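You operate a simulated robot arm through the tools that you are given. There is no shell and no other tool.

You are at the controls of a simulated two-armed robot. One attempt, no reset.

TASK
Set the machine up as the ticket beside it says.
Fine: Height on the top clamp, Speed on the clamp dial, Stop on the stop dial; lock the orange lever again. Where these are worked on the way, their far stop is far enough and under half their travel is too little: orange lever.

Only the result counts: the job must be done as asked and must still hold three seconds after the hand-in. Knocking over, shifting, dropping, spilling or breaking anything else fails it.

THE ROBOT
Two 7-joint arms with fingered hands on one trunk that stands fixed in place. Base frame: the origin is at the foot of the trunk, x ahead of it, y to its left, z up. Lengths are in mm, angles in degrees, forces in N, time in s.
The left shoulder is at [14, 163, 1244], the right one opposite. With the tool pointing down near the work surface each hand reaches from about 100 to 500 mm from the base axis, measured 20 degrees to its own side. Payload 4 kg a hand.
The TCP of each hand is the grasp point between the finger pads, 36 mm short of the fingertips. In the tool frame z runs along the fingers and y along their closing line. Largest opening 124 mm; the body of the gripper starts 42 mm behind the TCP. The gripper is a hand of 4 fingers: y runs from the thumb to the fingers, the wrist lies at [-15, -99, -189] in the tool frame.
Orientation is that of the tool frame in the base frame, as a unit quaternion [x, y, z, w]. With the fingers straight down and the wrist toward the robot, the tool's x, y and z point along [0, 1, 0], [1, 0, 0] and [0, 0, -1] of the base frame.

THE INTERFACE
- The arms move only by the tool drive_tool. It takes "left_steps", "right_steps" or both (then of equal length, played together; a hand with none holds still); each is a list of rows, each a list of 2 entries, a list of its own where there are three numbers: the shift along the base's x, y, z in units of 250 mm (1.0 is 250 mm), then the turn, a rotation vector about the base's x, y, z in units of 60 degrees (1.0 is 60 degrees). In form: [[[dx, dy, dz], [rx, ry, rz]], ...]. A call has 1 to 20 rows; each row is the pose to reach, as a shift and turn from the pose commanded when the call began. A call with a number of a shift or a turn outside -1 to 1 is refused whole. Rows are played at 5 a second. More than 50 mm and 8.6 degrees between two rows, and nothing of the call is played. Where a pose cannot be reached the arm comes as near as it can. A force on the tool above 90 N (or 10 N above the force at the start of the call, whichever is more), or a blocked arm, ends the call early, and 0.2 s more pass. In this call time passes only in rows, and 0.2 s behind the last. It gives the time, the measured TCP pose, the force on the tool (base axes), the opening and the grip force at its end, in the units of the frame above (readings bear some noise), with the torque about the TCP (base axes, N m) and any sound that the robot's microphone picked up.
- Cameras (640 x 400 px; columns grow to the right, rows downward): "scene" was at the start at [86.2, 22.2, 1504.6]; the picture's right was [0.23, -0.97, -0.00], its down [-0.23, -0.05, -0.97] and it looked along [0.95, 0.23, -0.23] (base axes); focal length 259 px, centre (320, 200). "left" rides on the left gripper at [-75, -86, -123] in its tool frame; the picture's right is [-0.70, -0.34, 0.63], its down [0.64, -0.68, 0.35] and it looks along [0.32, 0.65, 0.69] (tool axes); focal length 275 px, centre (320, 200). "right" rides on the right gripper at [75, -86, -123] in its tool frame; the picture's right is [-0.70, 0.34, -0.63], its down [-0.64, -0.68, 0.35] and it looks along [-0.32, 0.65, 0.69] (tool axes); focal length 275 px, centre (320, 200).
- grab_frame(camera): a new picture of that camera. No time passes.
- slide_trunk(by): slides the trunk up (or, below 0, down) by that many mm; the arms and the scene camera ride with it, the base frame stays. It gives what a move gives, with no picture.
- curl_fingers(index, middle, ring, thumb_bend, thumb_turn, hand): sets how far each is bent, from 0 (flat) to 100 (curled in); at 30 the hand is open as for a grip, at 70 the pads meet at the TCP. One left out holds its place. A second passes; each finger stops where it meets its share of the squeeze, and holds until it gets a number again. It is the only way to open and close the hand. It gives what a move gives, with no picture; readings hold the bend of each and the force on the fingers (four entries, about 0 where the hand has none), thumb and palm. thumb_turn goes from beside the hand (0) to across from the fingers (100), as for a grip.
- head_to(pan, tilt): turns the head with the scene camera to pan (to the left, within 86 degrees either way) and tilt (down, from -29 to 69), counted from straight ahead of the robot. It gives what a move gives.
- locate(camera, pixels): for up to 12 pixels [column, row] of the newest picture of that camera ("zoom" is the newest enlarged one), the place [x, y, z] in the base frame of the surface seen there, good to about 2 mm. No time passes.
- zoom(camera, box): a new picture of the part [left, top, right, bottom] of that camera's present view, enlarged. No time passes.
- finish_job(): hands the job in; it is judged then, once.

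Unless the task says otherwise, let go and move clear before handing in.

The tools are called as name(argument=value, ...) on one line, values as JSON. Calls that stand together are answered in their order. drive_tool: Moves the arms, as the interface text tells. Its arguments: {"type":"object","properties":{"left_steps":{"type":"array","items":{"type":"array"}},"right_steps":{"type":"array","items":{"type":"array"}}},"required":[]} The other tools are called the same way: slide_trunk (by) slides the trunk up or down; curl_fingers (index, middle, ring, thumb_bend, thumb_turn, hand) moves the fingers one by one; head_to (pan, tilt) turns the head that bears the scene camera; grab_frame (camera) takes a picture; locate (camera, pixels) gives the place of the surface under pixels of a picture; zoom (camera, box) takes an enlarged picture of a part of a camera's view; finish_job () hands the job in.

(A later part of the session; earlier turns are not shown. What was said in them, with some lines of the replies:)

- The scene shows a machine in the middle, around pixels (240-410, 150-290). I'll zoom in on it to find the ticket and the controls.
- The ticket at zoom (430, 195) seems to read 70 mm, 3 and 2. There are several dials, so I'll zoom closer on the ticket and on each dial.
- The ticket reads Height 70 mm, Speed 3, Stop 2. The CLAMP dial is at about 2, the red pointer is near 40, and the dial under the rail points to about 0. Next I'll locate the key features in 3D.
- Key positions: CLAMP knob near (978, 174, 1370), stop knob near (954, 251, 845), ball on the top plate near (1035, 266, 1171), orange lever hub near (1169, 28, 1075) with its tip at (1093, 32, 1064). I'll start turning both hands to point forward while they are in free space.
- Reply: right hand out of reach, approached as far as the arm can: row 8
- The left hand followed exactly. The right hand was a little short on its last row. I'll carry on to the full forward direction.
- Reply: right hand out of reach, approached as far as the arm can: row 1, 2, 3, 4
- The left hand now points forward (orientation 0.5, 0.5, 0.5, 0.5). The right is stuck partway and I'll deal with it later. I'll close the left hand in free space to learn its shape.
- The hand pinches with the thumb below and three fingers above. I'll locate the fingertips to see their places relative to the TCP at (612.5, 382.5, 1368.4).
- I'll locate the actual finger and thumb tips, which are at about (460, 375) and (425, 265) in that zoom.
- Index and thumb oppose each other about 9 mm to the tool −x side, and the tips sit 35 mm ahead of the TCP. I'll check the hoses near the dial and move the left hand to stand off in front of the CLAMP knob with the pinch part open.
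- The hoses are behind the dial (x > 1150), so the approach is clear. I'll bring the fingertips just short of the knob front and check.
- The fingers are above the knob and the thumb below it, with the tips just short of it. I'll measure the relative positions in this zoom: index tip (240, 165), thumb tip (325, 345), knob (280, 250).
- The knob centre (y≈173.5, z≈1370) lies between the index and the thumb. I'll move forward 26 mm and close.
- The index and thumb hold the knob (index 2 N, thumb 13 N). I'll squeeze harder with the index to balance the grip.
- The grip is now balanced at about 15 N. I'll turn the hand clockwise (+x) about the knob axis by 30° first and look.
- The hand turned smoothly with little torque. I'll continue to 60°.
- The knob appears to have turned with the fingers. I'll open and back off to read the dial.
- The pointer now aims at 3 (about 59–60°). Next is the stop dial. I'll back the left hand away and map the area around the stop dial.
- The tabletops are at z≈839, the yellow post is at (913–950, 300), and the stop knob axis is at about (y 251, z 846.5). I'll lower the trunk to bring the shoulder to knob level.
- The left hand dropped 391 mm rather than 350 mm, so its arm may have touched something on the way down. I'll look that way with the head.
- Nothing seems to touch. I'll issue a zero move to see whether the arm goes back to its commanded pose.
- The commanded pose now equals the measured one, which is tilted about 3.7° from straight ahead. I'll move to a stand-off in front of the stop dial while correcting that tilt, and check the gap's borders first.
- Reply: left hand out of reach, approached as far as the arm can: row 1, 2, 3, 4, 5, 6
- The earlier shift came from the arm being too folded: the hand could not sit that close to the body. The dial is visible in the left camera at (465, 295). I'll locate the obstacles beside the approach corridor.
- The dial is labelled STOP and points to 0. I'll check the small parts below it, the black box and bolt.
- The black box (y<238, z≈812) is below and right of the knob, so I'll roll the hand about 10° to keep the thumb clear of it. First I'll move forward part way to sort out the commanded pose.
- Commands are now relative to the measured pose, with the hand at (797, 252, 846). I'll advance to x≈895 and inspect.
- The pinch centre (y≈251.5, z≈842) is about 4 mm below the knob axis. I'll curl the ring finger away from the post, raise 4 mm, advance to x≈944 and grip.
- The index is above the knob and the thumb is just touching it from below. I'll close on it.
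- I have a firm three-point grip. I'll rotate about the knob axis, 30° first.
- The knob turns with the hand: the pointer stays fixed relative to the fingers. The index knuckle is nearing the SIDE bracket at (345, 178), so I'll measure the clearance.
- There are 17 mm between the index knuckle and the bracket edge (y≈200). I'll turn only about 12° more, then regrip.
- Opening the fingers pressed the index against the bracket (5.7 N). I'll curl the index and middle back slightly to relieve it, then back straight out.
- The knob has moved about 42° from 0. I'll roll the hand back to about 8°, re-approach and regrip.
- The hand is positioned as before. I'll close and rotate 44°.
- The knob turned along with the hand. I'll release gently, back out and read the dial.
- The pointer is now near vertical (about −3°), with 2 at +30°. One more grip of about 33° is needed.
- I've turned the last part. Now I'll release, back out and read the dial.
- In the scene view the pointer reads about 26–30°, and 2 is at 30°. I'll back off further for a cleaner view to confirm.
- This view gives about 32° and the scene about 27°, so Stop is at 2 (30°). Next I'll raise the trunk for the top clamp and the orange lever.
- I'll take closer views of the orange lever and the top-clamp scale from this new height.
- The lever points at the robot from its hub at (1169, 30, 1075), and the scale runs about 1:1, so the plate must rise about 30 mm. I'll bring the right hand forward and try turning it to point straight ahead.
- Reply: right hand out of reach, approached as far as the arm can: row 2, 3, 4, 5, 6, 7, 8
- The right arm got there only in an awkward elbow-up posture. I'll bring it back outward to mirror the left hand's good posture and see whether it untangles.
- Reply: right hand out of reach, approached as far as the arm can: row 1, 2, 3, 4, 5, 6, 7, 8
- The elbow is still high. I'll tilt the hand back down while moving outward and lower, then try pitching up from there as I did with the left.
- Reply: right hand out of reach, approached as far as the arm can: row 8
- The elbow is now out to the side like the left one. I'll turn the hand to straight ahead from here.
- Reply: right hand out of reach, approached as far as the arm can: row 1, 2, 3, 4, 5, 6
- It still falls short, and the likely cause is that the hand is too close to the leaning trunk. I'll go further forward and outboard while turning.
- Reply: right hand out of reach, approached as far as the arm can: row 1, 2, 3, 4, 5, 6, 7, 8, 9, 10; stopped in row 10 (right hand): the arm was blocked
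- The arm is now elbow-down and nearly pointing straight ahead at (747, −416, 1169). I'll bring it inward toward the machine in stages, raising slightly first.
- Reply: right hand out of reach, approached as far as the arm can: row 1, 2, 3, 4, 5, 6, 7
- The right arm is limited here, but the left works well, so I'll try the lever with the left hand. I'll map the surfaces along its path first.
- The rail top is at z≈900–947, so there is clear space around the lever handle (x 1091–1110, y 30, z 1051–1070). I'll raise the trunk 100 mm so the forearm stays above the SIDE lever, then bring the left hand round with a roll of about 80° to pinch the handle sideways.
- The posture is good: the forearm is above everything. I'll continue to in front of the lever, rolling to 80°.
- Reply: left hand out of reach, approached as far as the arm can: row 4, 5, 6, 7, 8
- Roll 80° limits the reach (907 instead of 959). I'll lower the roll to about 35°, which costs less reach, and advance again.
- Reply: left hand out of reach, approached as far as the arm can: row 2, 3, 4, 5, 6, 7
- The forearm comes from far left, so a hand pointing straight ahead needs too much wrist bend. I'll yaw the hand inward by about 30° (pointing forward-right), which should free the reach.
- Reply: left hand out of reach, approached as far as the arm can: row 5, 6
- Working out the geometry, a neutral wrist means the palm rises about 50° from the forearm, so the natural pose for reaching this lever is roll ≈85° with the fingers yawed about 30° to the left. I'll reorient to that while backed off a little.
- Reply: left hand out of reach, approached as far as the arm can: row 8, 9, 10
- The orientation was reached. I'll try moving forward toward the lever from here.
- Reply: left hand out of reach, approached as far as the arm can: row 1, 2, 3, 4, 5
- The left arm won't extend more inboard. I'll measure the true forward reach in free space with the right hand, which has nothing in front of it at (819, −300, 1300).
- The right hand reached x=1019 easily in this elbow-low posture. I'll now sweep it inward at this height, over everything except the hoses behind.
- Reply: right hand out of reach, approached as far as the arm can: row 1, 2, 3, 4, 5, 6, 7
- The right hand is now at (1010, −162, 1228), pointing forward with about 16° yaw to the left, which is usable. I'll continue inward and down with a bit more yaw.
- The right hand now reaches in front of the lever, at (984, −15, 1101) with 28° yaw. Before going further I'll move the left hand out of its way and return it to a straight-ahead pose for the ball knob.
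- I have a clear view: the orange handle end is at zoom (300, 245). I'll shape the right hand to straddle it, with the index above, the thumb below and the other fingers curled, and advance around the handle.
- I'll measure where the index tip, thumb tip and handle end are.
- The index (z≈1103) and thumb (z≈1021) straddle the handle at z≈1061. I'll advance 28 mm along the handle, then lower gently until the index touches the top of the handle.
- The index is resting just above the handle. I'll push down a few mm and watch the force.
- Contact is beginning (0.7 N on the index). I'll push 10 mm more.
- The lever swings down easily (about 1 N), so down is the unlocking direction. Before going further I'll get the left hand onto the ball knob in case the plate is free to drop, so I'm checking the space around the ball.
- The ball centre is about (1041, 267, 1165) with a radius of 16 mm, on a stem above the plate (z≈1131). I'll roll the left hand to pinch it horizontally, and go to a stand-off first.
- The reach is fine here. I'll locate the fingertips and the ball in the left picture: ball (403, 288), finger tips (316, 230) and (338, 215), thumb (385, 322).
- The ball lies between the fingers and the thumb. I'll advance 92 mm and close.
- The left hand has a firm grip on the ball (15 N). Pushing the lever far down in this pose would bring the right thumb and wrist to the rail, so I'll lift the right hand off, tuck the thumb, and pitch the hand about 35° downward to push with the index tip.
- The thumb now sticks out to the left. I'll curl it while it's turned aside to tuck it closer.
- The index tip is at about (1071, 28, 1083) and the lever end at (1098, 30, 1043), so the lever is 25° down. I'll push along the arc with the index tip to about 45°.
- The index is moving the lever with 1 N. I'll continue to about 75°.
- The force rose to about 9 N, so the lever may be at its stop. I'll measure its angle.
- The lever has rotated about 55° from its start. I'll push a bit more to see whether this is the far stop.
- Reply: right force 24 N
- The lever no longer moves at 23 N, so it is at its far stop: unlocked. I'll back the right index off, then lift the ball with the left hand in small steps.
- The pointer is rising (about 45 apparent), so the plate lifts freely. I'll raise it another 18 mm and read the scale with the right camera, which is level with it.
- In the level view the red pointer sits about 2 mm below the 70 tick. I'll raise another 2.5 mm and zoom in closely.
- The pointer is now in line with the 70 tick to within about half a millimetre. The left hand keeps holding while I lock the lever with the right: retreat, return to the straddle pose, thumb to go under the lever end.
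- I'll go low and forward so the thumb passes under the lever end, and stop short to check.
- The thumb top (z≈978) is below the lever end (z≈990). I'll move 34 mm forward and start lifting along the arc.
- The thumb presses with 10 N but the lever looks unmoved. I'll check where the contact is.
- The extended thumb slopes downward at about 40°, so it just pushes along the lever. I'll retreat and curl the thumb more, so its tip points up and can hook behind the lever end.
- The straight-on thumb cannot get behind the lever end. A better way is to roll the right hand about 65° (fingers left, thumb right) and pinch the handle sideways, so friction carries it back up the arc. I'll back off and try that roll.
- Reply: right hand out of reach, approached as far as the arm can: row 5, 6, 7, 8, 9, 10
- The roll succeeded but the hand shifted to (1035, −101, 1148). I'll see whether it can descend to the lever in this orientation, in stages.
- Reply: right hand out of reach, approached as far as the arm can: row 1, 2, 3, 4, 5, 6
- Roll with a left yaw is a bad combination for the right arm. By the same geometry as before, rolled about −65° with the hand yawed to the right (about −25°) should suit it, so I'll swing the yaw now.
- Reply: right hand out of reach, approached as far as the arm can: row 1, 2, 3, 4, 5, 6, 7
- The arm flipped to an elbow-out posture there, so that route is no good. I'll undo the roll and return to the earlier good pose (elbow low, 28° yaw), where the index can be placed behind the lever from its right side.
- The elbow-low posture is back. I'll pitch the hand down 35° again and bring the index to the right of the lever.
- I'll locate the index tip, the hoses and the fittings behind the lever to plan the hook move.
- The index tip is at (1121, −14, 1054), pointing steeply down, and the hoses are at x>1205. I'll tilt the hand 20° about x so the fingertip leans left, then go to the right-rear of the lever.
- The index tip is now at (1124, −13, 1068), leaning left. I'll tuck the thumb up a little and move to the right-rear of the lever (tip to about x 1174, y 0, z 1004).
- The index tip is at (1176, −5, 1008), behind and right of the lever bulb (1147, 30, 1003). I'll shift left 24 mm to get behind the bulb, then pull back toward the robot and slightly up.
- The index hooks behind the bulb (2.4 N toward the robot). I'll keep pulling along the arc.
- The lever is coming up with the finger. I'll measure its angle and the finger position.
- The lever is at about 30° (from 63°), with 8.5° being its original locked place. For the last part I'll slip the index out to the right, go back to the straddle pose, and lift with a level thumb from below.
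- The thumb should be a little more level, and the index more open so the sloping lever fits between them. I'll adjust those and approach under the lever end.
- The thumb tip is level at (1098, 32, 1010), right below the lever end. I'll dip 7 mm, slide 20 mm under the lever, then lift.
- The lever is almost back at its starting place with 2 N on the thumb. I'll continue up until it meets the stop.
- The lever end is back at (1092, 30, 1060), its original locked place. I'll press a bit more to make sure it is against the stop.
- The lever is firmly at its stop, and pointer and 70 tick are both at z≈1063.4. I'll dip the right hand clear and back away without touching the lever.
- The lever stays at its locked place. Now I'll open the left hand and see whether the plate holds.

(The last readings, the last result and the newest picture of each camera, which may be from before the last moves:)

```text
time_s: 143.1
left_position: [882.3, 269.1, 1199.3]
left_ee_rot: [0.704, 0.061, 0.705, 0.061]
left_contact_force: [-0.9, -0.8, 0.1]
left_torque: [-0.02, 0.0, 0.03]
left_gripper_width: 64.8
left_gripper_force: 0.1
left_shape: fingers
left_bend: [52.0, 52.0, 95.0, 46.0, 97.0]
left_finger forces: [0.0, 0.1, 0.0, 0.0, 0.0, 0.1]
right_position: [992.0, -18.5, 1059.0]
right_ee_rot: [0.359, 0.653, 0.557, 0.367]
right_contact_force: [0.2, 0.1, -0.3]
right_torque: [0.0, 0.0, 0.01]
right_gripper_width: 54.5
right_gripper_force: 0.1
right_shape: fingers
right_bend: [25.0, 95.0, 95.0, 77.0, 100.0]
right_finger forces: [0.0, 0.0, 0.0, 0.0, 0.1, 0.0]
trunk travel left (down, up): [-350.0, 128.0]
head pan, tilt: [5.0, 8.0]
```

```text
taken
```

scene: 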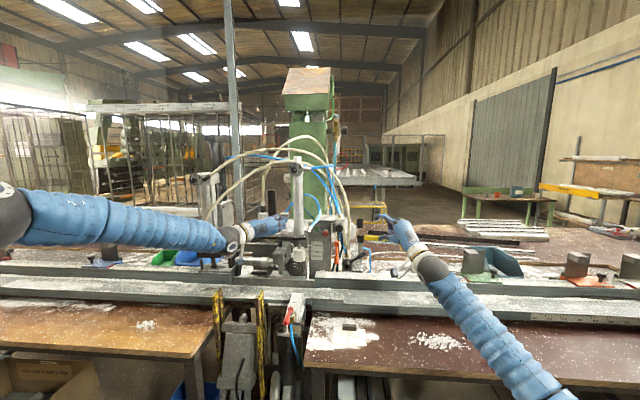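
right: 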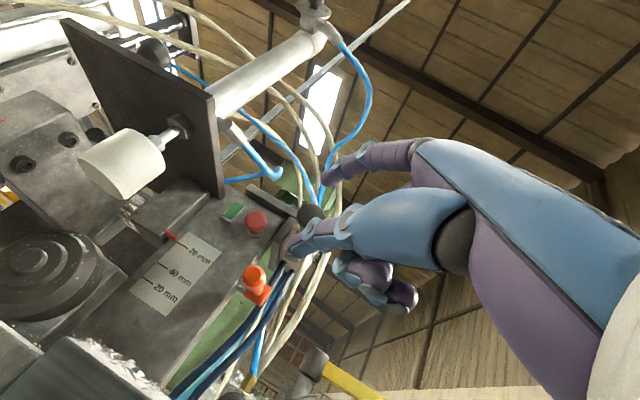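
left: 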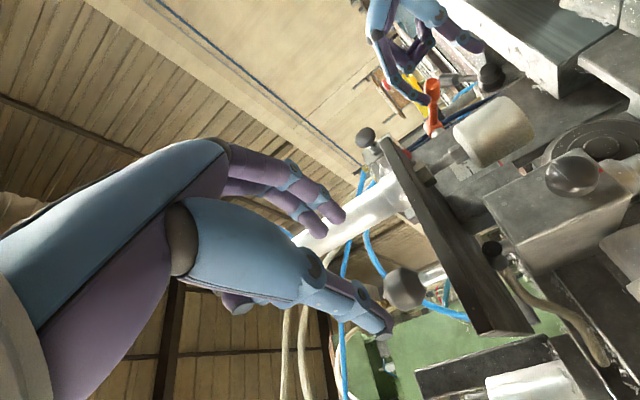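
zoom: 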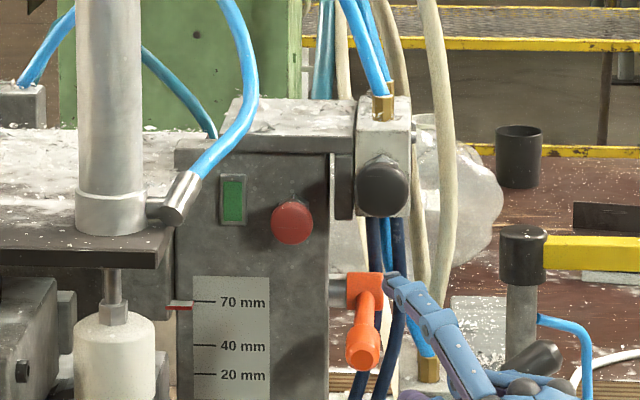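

The plate holds without the left hand. I'll back both hands off, then do final checks of the pointer, both dials and the surroundings.

drive_tool(left_steps=[[[-0.12, 0.08, 0], [0, 0, 0]], [[-0.24, 0.16, 0], [0, 0, 0]], [[-0.36, 0.24, 0.0], [0, 0, 0]], [[-0.45, 0.35, 0], [0, 0, 0]]], right_steps=[[[-0.1, -0.1, 0.08], [0, 0, 0]], [[-0.2, -0.2, 0.16], [0, 0, 0]], [[-0.25, -0.32, 0.24], [0, 0, 0]], [[-0.3, -0.45, 0.3], [0, 0, 0]]])

grab_frame(camera="scene")

zoom(camera="scene", box=[305, 230, 335, 250])

zoom(camera="scene", box=[280, 155, 310, 175])

zoom(camera="scene", box=[240, 280, 320, 340])

zoom(camera="scene", box=[300, 200, 420, 280])

```text
time_s: 144.1
left_position: [767.3, 356.7, 1202.0]
left_ee_rot: [0.703, 0.061, 0.706, 0.059]
left_contact_force: [-0.6, -0.1, 0.0]
left_torque: [-0.01, -0.01, 0.02]
left_gripper_width: 65.1
left_gripper_force: 0.0
left_shape: fingers
left_bend: [52.0, 52.0, 95.0, 46.0, 97.0]
left_finger forces: [0.0, 0.0, 0.1, 0.1, 0.0, 0.1]
right_position: [913.3, -130.0, 1138.0]
right_ee_rot: [0.359, 0.653, 0.556, 0.368]
right_contact_force: [0.0, 0.0, 0.4]
right_torque: [-0.01, -0.01, -0.02]
right_gripper_width: 54.4
right_gripper_force: 0.1
right_shape: fingers
right_bend: [25.0, 95.0, 95.0, 77.0, 100.0]
right_finger forces: [0.0, 0.0, 0.0, 0.0, 0.0, 0.0]
trunk travel left (down, up): [-350.0, 128.0]
head pan, tilt: [5.0, 8.0]
```

```text
taken
```

scene: 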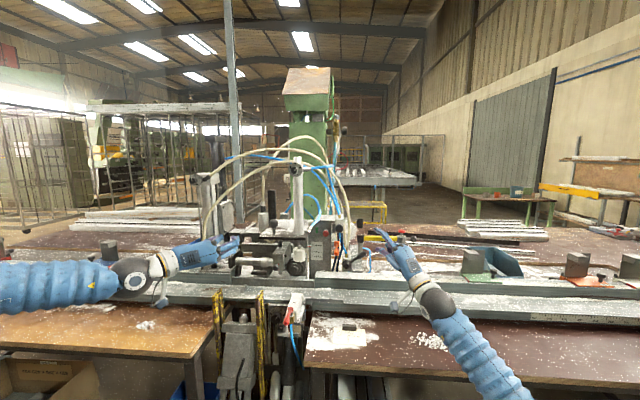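

```text
16.00 times, centred on (320, 240) of scene
```

zoom: 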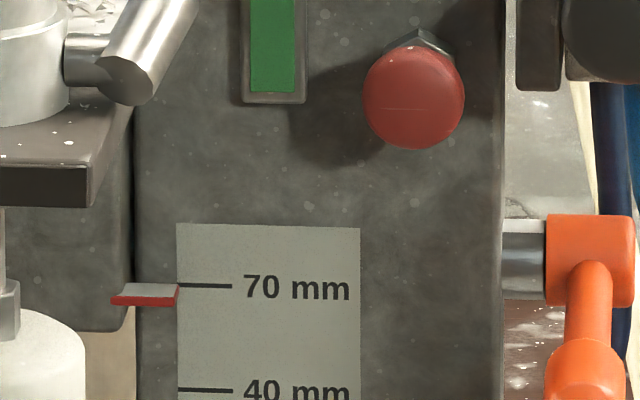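

```text
16.00 times, centred on (295, 165) of scene
```

zoom: 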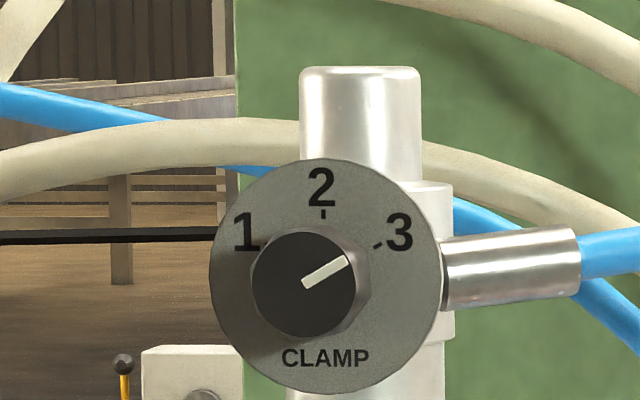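

```text
6.67 times, centred on (280, 310) of scene
```

zoom: 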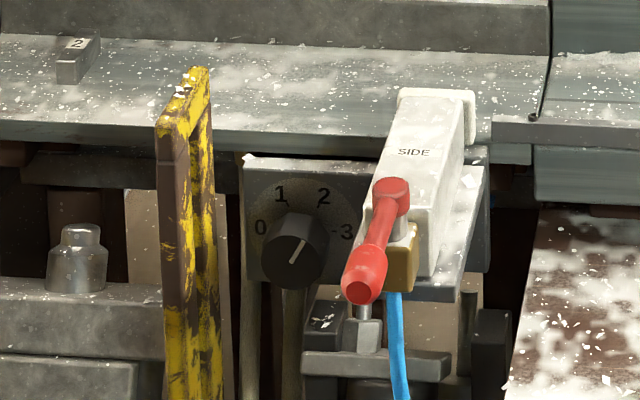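

```text
5.00 times, centred on (360, 240) of scene
```

zoom: 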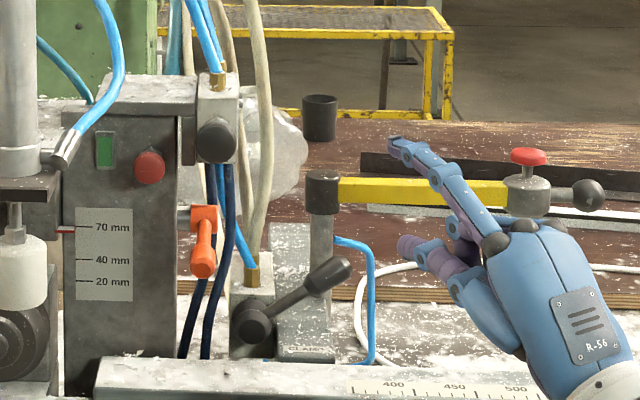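

Final readings:
- **Height:** pointer level with the 70 tick.
- **Speed:** CLAMP pointer at 60°, on 3.
- **Stop:** STOP pointer at about 28–30°, on 2.
- **Lever:** orange lever back at its locked stop.

Both hands are clear and nothing else looks disturbed, so I'm handing in.

finish_job()

```text
The job is handed in.
```

I set the machine to the ticket (JOB Yusuf) and handed the job in. No pass or fail result came back.

| Setting | Ticket | Last camera reading |
|---|---|---|
| Height, top clamp | 70 mm | pointer level with the 70 tick, about 69.4–70 mm |
| Speed, CLAMP dial | 3 | on 3 |
| Stop, STOP dial | 2 | on 2, within a few degrees |
| Orange lever | locked again | back at its original stop |

- **Lever:** I pushed the orange lever to its far stop to unlock it, then brought it back up until it would not move at 12 N.
- **Clamp:** the top clamp held its height after I let go of it.
- **Contact:** while I was turning the STOP dial, an opening finger pressed against the SIDE bracket with about 6 N. I eased off at once and saw no shift in the bracket or the red SIDE lever afterwards.
- **Surroundings:** both hands were clear of the machine at hand-in, and nothing else looked moved in the final pictures.
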